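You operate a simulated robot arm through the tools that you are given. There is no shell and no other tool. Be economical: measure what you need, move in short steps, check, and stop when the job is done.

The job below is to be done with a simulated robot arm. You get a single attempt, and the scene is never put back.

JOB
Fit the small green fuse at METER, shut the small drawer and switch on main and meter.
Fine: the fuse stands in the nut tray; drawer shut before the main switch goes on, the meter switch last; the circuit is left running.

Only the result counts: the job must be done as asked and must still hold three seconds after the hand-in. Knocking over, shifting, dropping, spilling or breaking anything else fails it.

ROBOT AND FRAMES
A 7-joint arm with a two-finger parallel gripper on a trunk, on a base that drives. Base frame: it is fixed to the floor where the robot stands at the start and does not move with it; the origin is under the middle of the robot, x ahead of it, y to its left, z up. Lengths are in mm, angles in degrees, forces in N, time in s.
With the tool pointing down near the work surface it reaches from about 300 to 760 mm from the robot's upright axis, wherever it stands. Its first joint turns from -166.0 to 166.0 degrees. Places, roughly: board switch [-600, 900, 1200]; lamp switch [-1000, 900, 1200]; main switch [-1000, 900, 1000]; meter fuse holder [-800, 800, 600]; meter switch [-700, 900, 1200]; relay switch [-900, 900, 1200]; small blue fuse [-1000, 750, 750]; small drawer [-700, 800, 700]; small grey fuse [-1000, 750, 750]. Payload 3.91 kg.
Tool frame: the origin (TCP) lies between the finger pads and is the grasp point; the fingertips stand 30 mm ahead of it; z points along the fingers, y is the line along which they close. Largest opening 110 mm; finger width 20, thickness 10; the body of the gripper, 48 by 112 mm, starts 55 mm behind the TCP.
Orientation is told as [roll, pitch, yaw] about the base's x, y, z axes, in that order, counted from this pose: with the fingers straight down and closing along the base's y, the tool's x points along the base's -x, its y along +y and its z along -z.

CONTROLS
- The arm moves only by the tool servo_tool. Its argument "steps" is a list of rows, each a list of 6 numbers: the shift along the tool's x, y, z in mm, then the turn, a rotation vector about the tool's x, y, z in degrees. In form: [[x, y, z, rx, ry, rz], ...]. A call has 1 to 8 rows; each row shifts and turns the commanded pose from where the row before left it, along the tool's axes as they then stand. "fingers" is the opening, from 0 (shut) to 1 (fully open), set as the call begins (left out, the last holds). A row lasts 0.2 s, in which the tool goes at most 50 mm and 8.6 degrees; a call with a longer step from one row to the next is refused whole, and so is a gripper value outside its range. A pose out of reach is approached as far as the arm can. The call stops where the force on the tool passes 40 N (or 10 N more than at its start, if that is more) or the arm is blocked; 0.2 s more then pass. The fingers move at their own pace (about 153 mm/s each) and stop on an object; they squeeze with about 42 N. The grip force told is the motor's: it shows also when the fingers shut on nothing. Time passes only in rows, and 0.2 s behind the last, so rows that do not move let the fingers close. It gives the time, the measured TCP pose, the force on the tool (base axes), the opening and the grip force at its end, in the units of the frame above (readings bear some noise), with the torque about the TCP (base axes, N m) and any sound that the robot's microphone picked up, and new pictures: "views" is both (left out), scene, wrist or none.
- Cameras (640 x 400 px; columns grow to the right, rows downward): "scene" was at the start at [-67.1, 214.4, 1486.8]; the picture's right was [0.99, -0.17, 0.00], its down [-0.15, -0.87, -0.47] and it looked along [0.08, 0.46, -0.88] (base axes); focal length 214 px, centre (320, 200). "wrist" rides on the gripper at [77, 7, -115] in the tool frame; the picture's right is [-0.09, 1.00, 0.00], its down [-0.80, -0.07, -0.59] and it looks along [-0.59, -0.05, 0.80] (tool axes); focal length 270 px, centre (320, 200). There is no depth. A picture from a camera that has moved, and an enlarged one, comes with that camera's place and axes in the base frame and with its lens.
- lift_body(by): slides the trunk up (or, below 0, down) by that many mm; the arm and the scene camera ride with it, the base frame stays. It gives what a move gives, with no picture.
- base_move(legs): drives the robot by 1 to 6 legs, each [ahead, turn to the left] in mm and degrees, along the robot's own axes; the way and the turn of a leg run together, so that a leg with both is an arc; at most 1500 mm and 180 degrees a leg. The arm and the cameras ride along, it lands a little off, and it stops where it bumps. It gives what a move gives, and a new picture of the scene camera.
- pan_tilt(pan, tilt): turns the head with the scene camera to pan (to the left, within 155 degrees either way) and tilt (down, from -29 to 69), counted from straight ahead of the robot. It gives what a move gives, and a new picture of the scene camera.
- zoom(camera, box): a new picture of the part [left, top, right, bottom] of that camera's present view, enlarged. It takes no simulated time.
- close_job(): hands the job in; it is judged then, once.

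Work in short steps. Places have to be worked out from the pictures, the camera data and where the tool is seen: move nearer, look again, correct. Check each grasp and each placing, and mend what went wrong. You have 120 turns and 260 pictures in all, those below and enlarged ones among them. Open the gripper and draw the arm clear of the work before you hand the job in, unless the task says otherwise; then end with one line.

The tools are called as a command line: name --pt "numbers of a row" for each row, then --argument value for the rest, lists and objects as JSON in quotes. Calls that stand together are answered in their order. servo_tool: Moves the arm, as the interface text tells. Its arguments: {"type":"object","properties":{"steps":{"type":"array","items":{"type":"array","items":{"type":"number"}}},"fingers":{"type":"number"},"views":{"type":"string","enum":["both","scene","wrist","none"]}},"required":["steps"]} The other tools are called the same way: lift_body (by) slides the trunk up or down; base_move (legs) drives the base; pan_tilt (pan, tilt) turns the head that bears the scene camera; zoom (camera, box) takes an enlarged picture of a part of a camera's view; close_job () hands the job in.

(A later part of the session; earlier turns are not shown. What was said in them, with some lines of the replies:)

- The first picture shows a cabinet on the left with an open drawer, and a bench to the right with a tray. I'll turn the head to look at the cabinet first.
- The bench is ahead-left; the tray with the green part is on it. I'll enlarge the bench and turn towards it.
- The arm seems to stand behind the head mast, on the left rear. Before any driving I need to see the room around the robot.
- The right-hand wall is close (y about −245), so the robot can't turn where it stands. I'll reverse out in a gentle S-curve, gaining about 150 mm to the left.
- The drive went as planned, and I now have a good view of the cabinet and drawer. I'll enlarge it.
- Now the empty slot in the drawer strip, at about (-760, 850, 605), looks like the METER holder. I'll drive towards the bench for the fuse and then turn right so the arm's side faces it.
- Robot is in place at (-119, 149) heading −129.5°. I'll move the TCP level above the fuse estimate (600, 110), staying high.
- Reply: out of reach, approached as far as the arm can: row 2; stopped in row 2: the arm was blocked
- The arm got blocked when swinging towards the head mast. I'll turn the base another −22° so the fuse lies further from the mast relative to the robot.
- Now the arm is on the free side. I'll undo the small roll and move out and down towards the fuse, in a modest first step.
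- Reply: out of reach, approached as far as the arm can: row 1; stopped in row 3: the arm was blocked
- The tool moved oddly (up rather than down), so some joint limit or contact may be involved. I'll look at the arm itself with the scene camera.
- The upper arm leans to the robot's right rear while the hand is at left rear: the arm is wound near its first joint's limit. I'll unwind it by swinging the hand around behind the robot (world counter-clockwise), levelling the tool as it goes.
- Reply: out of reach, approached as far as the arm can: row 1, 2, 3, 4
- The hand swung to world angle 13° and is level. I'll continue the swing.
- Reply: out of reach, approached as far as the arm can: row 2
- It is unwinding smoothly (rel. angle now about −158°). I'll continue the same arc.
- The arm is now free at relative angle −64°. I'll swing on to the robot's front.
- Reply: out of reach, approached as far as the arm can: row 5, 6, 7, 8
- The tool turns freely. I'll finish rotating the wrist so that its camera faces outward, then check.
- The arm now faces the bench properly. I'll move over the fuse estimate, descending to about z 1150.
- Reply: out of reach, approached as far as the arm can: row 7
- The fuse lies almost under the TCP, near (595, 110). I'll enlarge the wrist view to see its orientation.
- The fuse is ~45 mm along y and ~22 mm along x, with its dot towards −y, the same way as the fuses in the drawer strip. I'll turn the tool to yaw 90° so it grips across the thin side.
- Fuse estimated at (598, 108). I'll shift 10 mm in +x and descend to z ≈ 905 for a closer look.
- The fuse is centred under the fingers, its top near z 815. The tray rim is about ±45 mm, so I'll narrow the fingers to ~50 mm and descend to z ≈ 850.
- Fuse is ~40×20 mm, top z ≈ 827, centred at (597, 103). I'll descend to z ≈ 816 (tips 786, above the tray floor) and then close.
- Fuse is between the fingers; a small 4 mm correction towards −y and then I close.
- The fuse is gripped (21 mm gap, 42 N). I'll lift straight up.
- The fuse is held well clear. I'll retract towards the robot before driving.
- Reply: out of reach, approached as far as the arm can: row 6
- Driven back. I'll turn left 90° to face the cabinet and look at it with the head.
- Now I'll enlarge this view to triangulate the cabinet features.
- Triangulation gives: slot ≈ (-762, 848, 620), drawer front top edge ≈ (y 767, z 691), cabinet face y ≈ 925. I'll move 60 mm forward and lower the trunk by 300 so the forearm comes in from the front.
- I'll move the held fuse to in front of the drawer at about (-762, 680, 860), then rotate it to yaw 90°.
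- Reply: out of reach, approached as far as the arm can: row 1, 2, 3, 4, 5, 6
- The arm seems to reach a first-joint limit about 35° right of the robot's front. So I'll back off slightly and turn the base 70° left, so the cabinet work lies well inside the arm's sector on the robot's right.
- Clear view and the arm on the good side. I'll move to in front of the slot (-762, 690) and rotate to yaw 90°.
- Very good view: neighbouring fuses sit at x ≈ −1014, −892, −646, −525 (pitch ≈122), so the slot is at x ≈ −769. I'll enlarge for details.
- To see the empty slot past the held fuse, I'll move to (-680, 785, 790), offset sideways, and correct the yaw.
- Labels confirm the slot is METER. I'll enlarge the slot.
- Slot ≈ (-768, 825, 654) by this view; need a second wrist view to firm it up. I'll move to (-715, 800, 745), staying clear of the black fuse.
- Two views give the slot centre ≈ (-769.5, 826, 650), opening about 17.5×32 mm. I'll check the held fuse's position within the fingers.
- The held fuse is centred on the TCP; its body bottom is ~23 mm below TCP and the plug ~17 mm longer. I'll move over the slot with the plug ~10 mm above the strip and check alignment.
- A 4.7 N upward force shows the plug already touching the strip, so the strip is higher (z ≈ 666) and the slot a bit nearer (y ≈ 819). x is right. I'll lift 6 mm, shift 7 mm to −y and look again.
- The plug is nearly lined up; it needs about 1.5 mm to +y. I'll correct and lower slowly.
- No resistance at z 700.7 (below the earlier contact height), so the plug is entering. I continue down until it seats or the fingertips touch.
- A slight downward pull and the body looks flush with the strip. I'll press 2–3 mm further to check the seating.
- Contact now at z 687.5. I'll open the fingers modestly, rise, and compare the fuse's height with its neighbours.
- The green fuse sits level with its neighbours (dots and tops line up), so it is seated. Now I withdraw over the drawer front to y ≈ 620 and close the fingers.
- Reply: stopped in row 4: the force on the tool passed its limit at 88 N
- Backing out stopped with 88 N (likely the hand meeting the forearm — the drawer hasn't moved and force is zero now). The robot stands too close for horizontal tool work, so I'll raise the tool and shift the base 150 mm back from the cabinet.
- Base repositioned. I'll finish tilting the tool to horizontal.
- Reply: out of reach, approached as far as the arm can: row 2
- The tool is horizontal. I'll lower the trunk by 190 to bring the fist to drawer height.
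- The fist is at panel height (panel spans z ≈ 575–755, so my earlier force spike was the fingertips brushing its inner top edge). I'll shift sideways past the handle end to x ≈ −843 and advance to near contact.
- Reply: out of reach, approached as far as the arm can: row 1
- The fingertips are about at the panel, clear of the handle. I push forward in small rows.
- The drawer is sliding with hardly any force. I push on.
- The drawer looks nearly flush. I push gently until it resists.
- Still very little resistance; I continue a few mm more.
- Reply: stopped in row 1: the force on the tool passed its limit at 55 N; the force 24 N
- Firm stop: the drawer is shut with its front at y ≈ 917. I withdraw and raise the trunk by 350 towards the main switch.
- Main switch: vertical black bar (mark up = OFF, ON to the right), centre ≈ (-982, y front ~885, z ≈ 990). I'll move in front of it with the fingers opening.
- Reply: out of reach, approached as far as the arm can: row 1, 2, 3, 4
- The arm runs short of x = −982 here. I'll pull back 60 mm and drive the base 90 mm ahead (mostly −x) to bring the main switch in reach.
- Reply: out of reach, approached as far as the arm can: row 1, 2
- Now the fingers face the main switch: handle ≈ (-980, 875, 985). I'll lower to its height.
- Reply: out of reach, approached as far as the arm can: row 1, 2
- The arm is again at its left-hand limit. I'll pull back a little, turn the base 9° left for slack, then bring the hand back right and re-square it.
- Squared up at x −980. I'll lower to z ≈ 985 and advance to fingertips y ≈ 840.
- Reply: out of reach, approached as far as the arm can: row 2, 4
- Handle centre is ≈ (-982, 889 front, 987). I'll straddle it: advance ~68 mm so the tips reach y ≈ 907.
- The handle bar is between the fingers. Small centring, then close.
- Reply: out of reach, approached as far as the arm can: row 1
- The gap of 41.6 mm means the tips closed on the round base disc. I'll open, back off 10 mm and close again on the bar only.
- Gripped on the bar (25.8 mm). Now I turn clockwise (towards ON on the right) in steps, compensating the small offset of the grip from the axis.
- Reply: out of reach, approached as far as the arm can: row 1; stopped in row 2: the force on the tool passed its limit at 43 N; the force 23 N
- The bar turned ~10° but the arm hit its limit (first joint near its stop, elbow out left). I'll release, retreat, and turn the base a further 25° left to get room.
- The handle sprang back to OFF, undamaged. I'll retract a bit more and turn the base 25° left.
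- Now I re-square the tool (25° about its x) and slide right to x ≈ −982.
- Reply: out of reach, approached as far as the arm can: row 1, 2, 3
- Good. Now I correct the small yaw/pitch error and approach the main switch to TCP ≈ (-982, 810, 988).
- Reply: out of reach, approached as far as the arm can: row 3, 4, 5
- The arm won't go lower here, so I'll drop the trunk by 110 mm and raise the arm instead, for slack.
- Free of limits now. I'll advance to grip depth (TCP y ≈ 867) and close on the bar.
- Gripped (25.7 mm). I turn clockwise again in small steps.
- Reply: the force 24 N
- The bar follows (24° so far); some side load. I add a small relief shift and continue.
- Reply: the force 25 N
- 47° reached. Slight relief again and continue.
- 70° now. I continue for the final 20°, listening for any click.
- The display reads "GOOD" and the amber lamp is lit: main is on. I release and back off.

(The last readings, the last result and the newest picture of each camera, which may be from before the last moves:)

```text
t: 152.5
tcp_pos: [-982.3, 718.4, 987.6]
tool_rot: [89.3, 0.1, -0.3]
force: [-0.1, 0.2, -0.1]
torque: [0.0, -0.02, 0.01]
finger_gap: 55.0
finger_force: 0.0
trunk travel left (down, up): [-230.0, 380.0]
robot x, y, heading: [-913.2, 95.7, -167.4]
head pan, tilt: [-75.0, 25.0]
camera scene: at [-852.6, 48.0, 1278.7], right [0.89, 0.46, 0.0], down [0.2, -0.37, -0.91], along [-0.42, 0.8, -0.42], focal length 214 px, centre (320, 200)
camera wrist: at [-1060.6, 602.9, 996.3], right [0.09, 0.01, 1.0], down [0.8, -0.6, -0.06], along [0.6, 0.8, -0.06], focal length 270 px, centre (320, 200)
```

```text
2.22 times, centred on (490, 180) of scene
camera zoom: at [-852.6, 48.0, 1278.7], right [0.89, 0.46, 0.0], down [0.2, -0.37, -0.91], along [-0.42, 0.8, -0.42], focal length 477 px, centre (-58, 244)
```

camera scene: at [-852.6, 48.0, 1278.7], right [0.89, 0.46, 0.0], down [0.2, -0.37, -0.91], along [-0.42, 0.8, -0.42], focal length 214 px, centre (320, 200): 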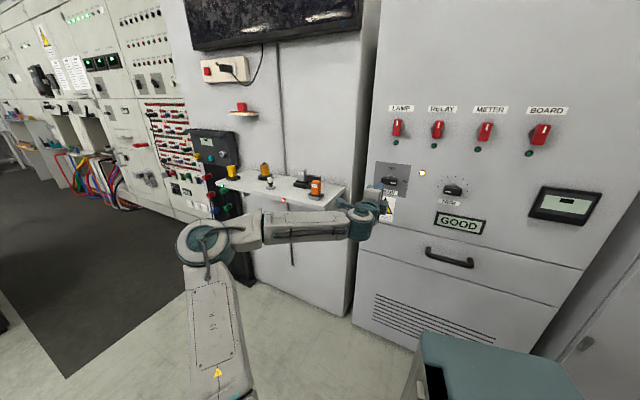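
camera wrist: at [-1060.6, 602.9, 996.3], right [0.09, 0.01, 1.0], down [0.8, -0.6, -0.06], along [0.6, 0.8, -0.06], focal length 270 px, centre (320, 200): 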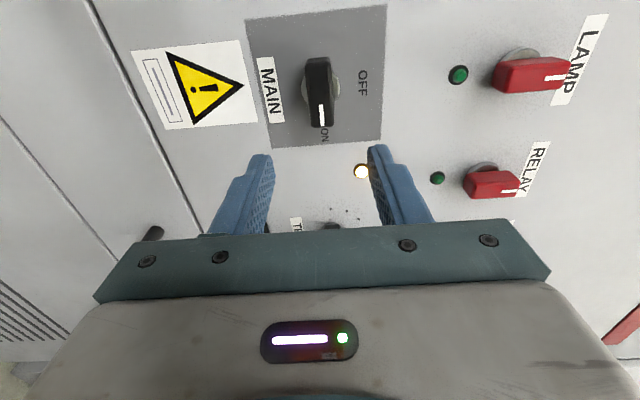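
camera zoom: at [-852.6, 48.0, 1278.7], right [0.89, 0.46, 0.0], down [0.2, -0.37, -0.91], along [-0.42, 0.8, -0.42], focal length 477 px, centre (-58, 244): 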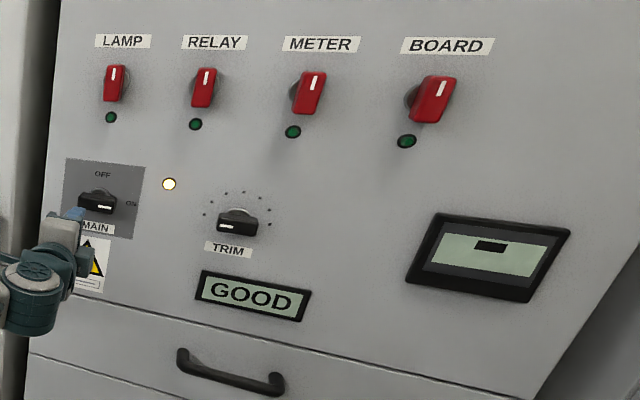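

Main holds ON. Next the METER switch at ≈ (-726, 885, 1198). I'll rotate the tool back upright, then raise the trunk 205 mm.

servo_tool --pt "0 0 0 0 0 -8.5" --pt "0 0 0 0 0 -8.5" --pt "0 0 0 0 0 -8.5" --pt "0 0 0 0 0 -8.5" --pt "0 0 0 0 0 -8.5" --pt "0 0 0 0 0 -8.5" --pt "0 0 0 0 0 -8.5" --pt "0 0 0 0 0 -8.5" --views "none"

servo_tool --pt "0 0 0 0 0 -7.3" --pt "0 0 0 0 0 -7.3" --pt "0 0 0 0 0 -7.3" --pt "0 -43 0 0 0 0" --pt "0 -43 0 0 0 0" --pt "0 -43 0 0 0 0" --pt "0 -43 0 0 0 0" --views "none"

lift_body --by 205

servo_tool --pt "0 -40 0 0 0 0" --pt "0 -40 0 0 0 0" --views "both"

```text
t: 154.3
tcp_pos: [-982.1, 717.9, 986.3]
tool_rot: [88.1, -67.9, 1.5]
force: [-0.7, -0.4, 0.1]
torque: [-0.01, -0.02, 0.0]
finger_gap: 55.2
finger_force: 0.1
trunk travel left (down, up): [-230.0, 380.0]
robot x, y, heading: [-914.8, 95.3, -167.3]
head pan, tilt: [-75.0, 25.0]
```

```text
t: 155.9
tcp_pos: [-809.3, 715.8, 985.7]
tool_rot: [16.8, -89.3, 73.1]
force: [1.0, 0.1, -0.3]
torque: [-0.01, 0.02, 0.0]
finger_gap: 54.7
finger_force: 0.1
trunk travel left (down, up): [-230.0, 380.0]
robot x, y, heading: [-917.9, 93.8, -167.4]
head pan, tilt: [-75.0, 25.0]
```

```text
t: 158.1
tcp_pos: [-809.7, 717.4, 1189.8]
tool_rot: [18.8, -89.4, 71.0]
force: [0.0, 0.4, 0.0]
torque: [-0.01, 0.0, -0.03]
finger_gap: 54.9
finger_force: 0.0
trunk travel left (down, up): [-435.0, 175.0]
robot x, y, heading: [-916.6, 94.8, -167.3]
head pan, tilt: [-75.0, 25.0]
```

```text
t: 158.7
tcp_pos: [-728.1, 716.7, 1189.4]
tool_rot: [21.6, -89.3, 68.1]
force: [0.1, 0.6, 0.5]
torque: [-0.01, 0.01, -0.01]
finger_gap: 55.1
finger_force: 0.0
trunk travel left (down, up): [-435.0, 175.0]
robot x, y, heading: [-917.3, 95.1, -167.3]
head pan, tilt: [-75.0, 25.0]
camera scene: at [-852.1, 47.6, 1483.6], right [0.89, 0.46, 0.0], down [0.2, -0.37, -0.91], along [-0.42, 0.8, -0.42], focal length 214 px, centre (320, 200)
camera wrist: at [-737.0, 601.1, 1115.1], right [-1.0, 0.01, 0.09], down [0.07, -0.59, 0.81], along [0.06, 0.81, 0.58], focal length 270 px, centre (320, 200)
```

scene: 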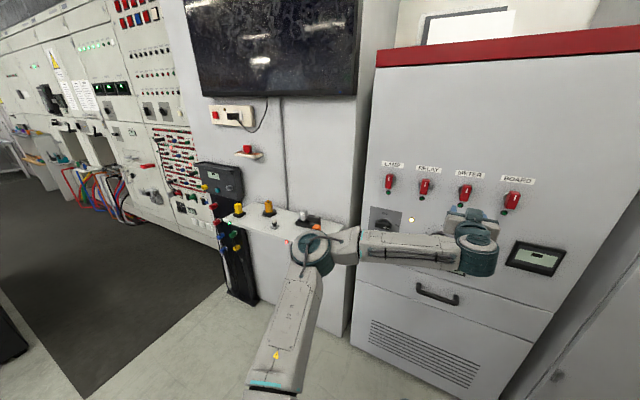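
wrist: 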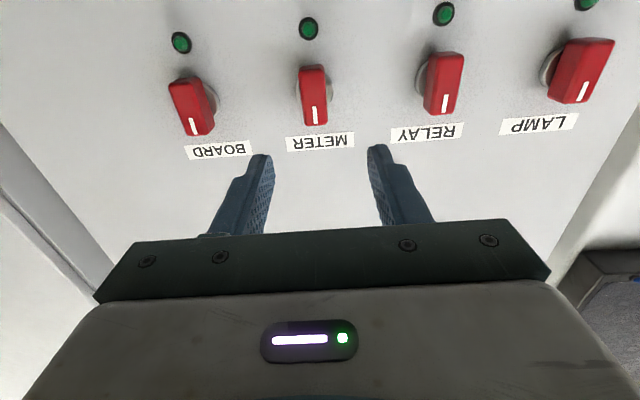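

METER handle ≈ (-721, ~880, 1187). I'll advance to TCP y ≈ 812.

servo_tool --pt "0 -6 35 0 0 0" --pt "0 0 35 0 0 0" --pt "0 0 25 0 0 0" --views "wrist"

```text
t: 159.5
tcp_pos: [-721.1, 811.0, 1189.2]
tool_rot: [16.2, -89.4, 73.5]
force: [0.6, -0.1, 0.2]
torque: [-0.02, -0.03, 0.03]
finger_gap: 55.0
finger_force: 0.2
trunk travel left (down, up): [-435.0, 175.0]
robot x, y, heading: [-916.0, 95.7, -167.4]
head pan, tilt: [-75.0, 25.0]
camera wrist: at [-731.1, 696.3, 1115.0], right [-1.0, 0.01, 0.09], down [0.07, -0.58, 0.81], along [0.06, 0.81, 0.58], focal length 270 px, centre (320, 200)
```

wrist: 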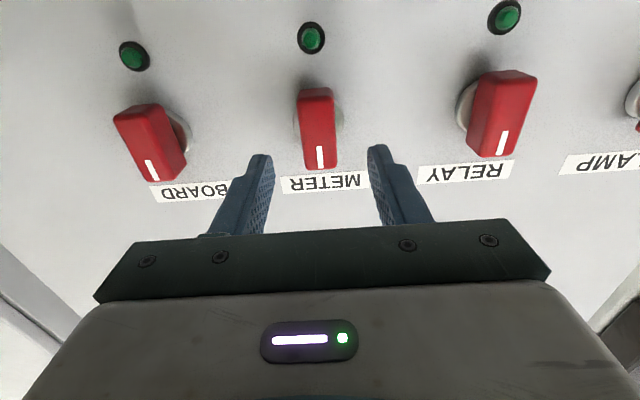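

Same depth as main (front ~890), centred at (-720.5, 1190). I advance 56 mm and close on the bar.

servo_tool --pt "-1 -1 20 0 0 0" --pt "0 0 20 0 0 0" --pt "0 0 16 0 0 0" --views "none"

servo_tool --pt "0 0 0 0 0 0" --pt "0 0 0 0 0 0" --fingers 0.1 --views "wrist"

```text
t: 160.3
tcp_pos: [-720.4, 866.9, 1188.9]
tool_rot: [19.0, -89.3, 70.8]
force: [-0.9, -0.1, -0.3]
torque: [-0.02, -0.03, -0.01]
finger_gap: 55.2
finger_force: 0.0
trunk travel left (down, up): [-435.0, 175.0]
robot x, y, heading: [-915.3, 97.2, -167.5]
head pan, tilt: [-75.0, 25.0]
```

```text
t: 160.9
tcp_pos: [-720.9, 866.9, 1190.0]
tool_rot: [19.8, -89.2, 69.9]
force: [2.3, 0.7, 0.1]
torque: [-0.04, 0.01, 0.9]
finger_gap: 26.0
finger_force: 45.1
trunk travel left (down, up): [-435.0, 175.0]
robot x, y, heading: [-915.6, 95.5, -167.2]
head pan, tilt: [-75.0, 25.0]
camera wrist: at [-729.5, 751.2, 1114.8], right [-1.0, 0.01, 0.09], down [0.07, -0.58, 0.81], along [0.06, 0.81, 0.58], focal length 270 px, centre (320, 200)
```

wrist: 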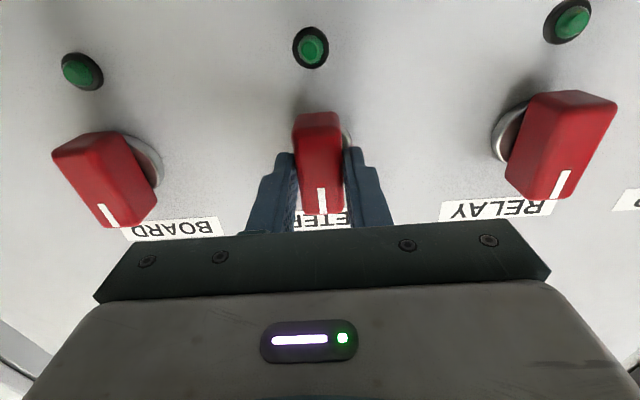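

Gripped on the METER bar. I turn clockwise in steps.

servo_tool --pt "0 -0.3 0 0 0 6" --pt "0 -0.3 0 0 0 6" --pt "0 -0.3 0 0 0 6" --pt "0 -0.3 0 0 0 6" --views "wrist"

```text
t: 161.9
tcp_pos: [-721.2, 867.2, 1190.4]
tool_rot: [88.3, -65.6, 1.3]
force: [-0.4, -3.5, -0.4]
torque: [-0.7, 0.04, 1.37]
finger_gap: 25.9
finger_force: 44.6
trunk travel left (down, up): [-435.0, 175.0]
robot x, y, heading: [-915.6, 96.8, -167.4]
head pan, tilt: [-75.0, 25.0]
camera wrist: at [-760.5, 751.5, 1124.4], right [-0.87, 0.01, 0.49], down [0.39, -0.59, 0.71], along [0.29, 0.81, 0.51], focal length 270 px, centre (320, 200)
```

wrist: 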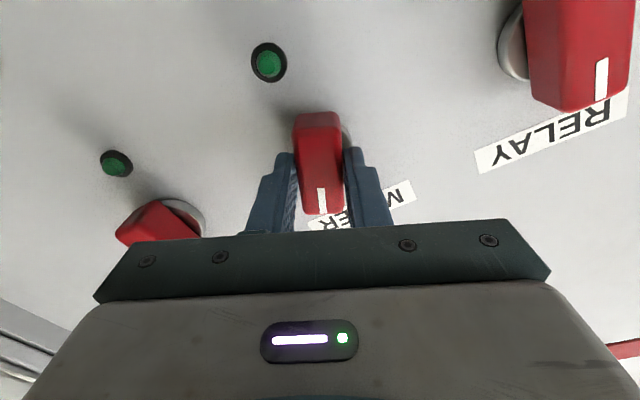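

It follows with little load. I continue.

servo_tool --pt "0 0 0 0 0 6" --pt "0 0 0 0 0 6" --pt "0 0 0 0 0 6" --pt "0 0 0 0 0 6" --views "wrist"

servo_tool --pt "0 0 0 0 0 6" --pt "0 0 0 0 0 6" --pt "0 0 0 0 0 6" --pt "0 0 0 0 0 5" --views "wrist"

```text
t: 162.9
tcp_pos: [-720.5, 867.0, 1189.2]
tool_rot: [89.1, -41.7, 0.4]
force: [-2.6, -2.9, -1.3]
torque: [0.04, 0.01, 1.63]
finger_gap: 26.1
finger_force: 44.7
trunk travel left (down, up): [-435.0, 175.0]
robot x, y, heading: [-917.5, 96.0, -167.3]
head pan, tilt: [-75.0, 25.0]
camera wrist: at [-784.9, 751.8, 1145.9], right [-0.6, 0.01, 0.8], down [0.64, -0.59, 0.49], along [0.48, 0.81, 0.35], focal length 270 px, centre (320, 200)
```

wrist: 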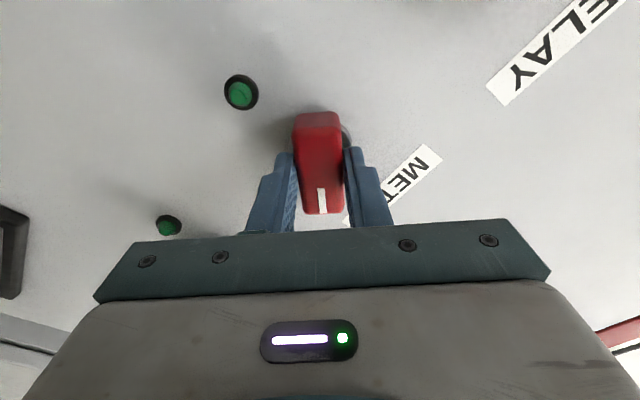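

```text
t: 163.9
tcp_pos: [-721.5, 867.0, 1189.9]
tool_rot: [89.2, -18.8, 0.0]
force: [-3.2, 2.0, 3.5]
torque: [0.55, -0.03, 1.62]
finger_gap: 25.9
finger_force: 44.9
trunk travel left (down, up): [-435.0, 175.0]
robot x, y, heading: [-916.1, 94.8, -167.5]
head pan, tilt: [-75.0, 25.0]
camera wrist: at [-798.3, 752.3, 1174.0], right [-0.24, 0.01, 0.97], down [0.78, -0.6, 0.2], along [0.58, 0.8, 0.13], focal length 270 px, centre (320, 200)
```

wrist: 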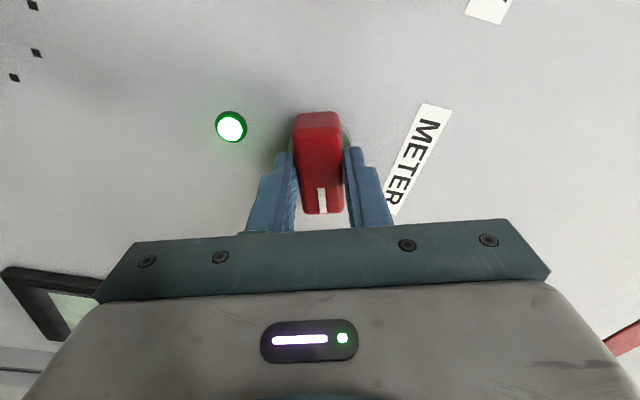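

The METER lamp is lit. I finish the last ~19° so the switch rests at its full ON position.

servo_tool --pt "0 0 0 0 0 6" --pt "0 0 0 0 0 6" --pt "0 0 0 0 0 6" --pt "0 0 0 0 0 1" --views "none"

servo_tool --pt "0 0 0 0 0 0" --pt "0 0 0 0 0 0" --pt "0 0 -30 0 0 0" --pt "0 0 -40 0 0 0" --pt "0 0 -45 0 0 0" --pt "0 0 -45 0 0 0" --pt "0 0 -45 0 0 0" --fingers 0.5 --views "both"

zoom --camera "scene" --box '[350, 130, 620, 320]'

```text
t: 164.9
tcp_pos: [-722.5, 867.2, 1189.1]
tool_rot: [89.4, 0.3, -0.2]
force: [-4.9, 4.4, 8.1]
torque: [1.07, 0.02, 1.08]
finger_gap: 26.1
finger_force: 45.1
trunk travel left (down, up): [-435.0, 175.0]
robot x, y, heading: [-914.8, 95.8, -167.3]
head pan, tilt: [-75.0, 25.0]
```

```text
t: 166.5
tcp_pos: [-722.7, 661.2, 1192.1]
tool_rot: [89.3, 0.1, -0.2]
force: [0.7, 0.5, -0.3]
torque: [0.04, 0.02, -0.01]
finger_gap: 55.0
finger_force: 0.1
trunk travel left (down, up): [-435.0, 175.0]
robot x, y, heading: [-916.6, 96.6, -167.1]
head pan, tilt: [-75.0, 25.0]
camera scene: at [-852.5, 47.1, 1483.6], right [0.89, 0.46, 0.0], down [0.2, -0.37, -0.91], along [-0.42, 0.8, -0.42], focal length 214 px, centre (320, 200)
camera wrist: at [-800.3, 546.6, 1200.8], right [0.09, 0.01, 1.0], down [0.8, -0.6, -0.07], along [0.6, 0.8, -0.06], focal length 270 px, centre (320, 200)
```

scene: 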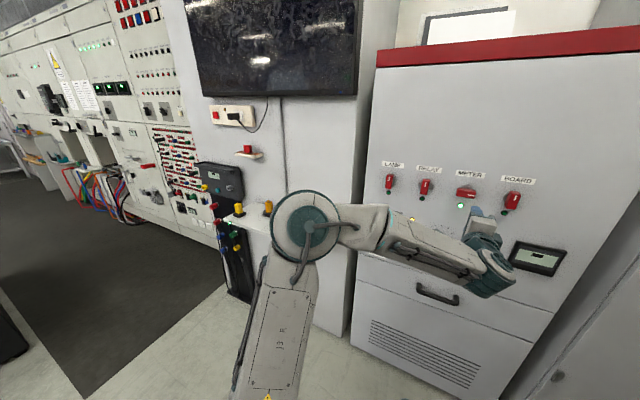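
wrist: 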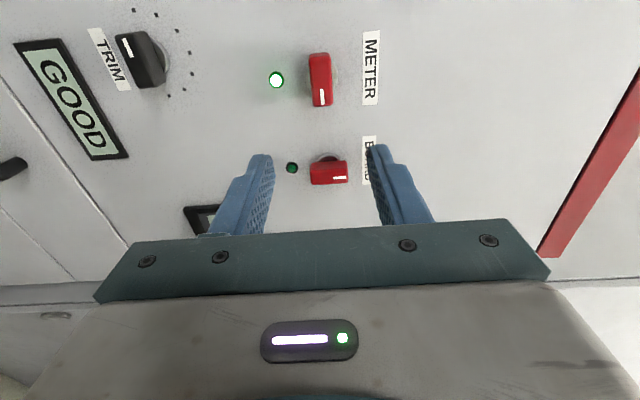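

```text
2.11 times, centred on (485, 225) of scene
camera zoom: at [-852.5, 47.1, 1483.6], right [0.89, 0.46, 0.0], down [0.2, -0.37, -0.91], along [-0.42, 0.8, -0.42], focal length 452 px, centre (-27, 147)
```

zoom: 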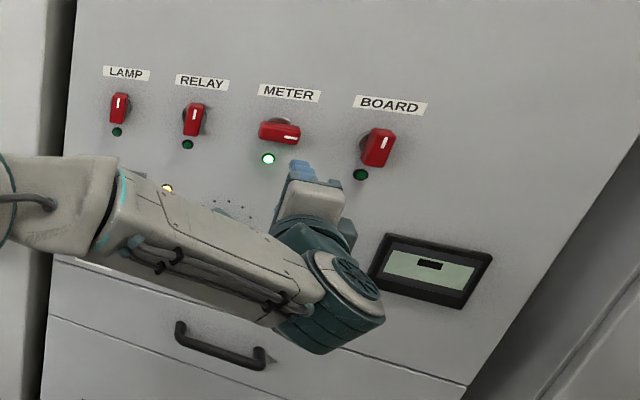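

METER is on with its lamp lit, the display reads GOOD. I open the gripper, draw back a little more, wait, and confirm nothing trips.

servo_tool --pt "0 0 -40 0 0 0" --pt "0 0 -40 0 0 0" --pt "0 0 0 0 0 0" --pt "0 0 0 0 0 0" --pt "0 0 0 0 0 0" --pt "0 0 0 0 0 0" --pt "0 0 0 0 0 0" --pt "0 0 0 0 0 0" --fingers 1 --views "both"

servo_tool --pt "0 0 0 0 0 0" --pt "0 0 0 0 0 0" --pt "0 0 0 0 0 0" --pt "0 0 0 0 0 0" --pt "0 0 0 0 0 0" --pt "0 0 0 0 0 0" --pt "0 0 0 0 0 0" --pt "0 0 0 0 0 0" --views "wrist"

```text
t: 168.3
tcp_pos: [-720.6, 582.3, 1192.5]
tool_rot: [89.3, 0.2, -0.2]
force: [0.8, 0.2, -1.1]
torque: [0.0, 0.0, -0.02]
finger_gap: 110.0
finger_force: 0.1
trunk travel left (down, up): [-435.0, 175.0]
robot x, y, heading: [-916.6, 96.9, -167.5]
head pan, tilt: [-75.0, 25.0]
camera scene: at [-852.5, 47.6, 1483.7], right [0.89, 0.46, 0.0], down [0.2, -0.37, -0.91], along [-0.42, 0.8, -0.42], focal length 214 px, centre (320, 200)
camera wrist: at [-800.6, 467.6, 1202.2], right [0.09, 0.01, 1.0], down [0.8, -0.6, -0.07], along [0.6, 0.8, -0.06], focal length 270 px, centre (320, 200)
```

scene: 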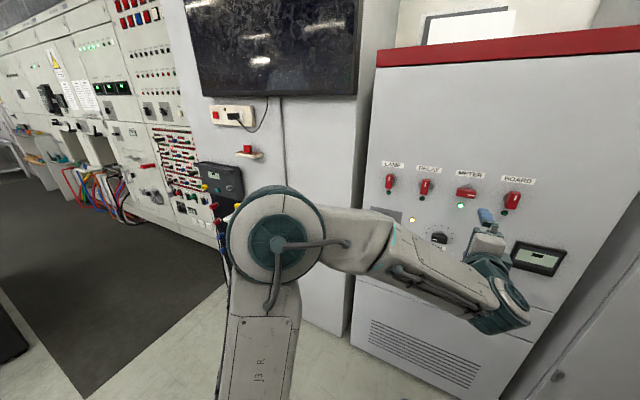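
wrist: 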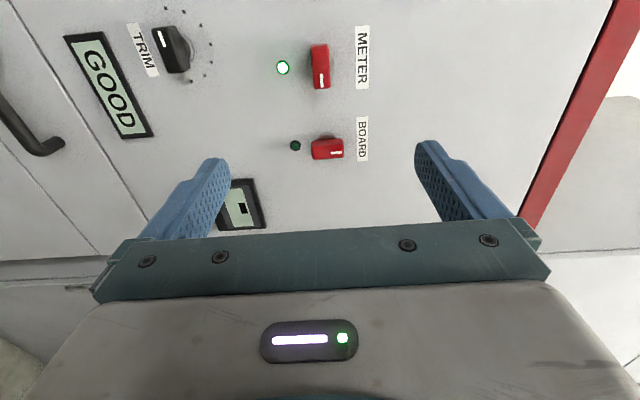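

```text
t: 170.1
tcp_pos: [-722.2, 583.1, 1191.8]
tool_rot: [89.3, 0.2, -0.3]
force: [0.3, 0.3, -0.9]
torque: [0.01, -0.01, 0.02]
finger_gap: 109.7
finger_force: 0.2
trunk travel left (down, up): [-435.0, 175.0]
robot x, y, heading: [-917.4, 91.9, -167.4]
head pan, tilt: [-75.0, 25.0]
camera wrist: at [-800.6, 467.6, 1202.2], right [0.09, 0.01, 1.0], down [0.8, -0.6, -0.07], along [0.6, 0.8, -0.06], focal length 270 px, centre (320, 200)
```

wrist: 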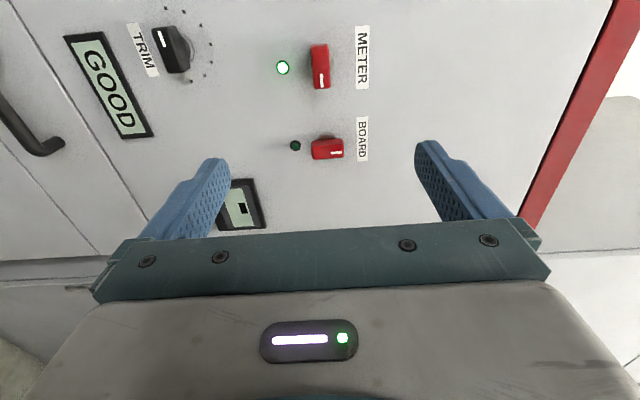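

The circuit has been running steadily for over 5 s, the drawer is shut, and the arm is clear with the gripper open. I hand in.

close_job

```text
The job is handed in.
```

The green fuse is fitted at METER and the small drawer is shut. The main switch went on after that and the meter switch last. The circuit was running when I handed in: the display read GOOD and the METER lamp was lit.
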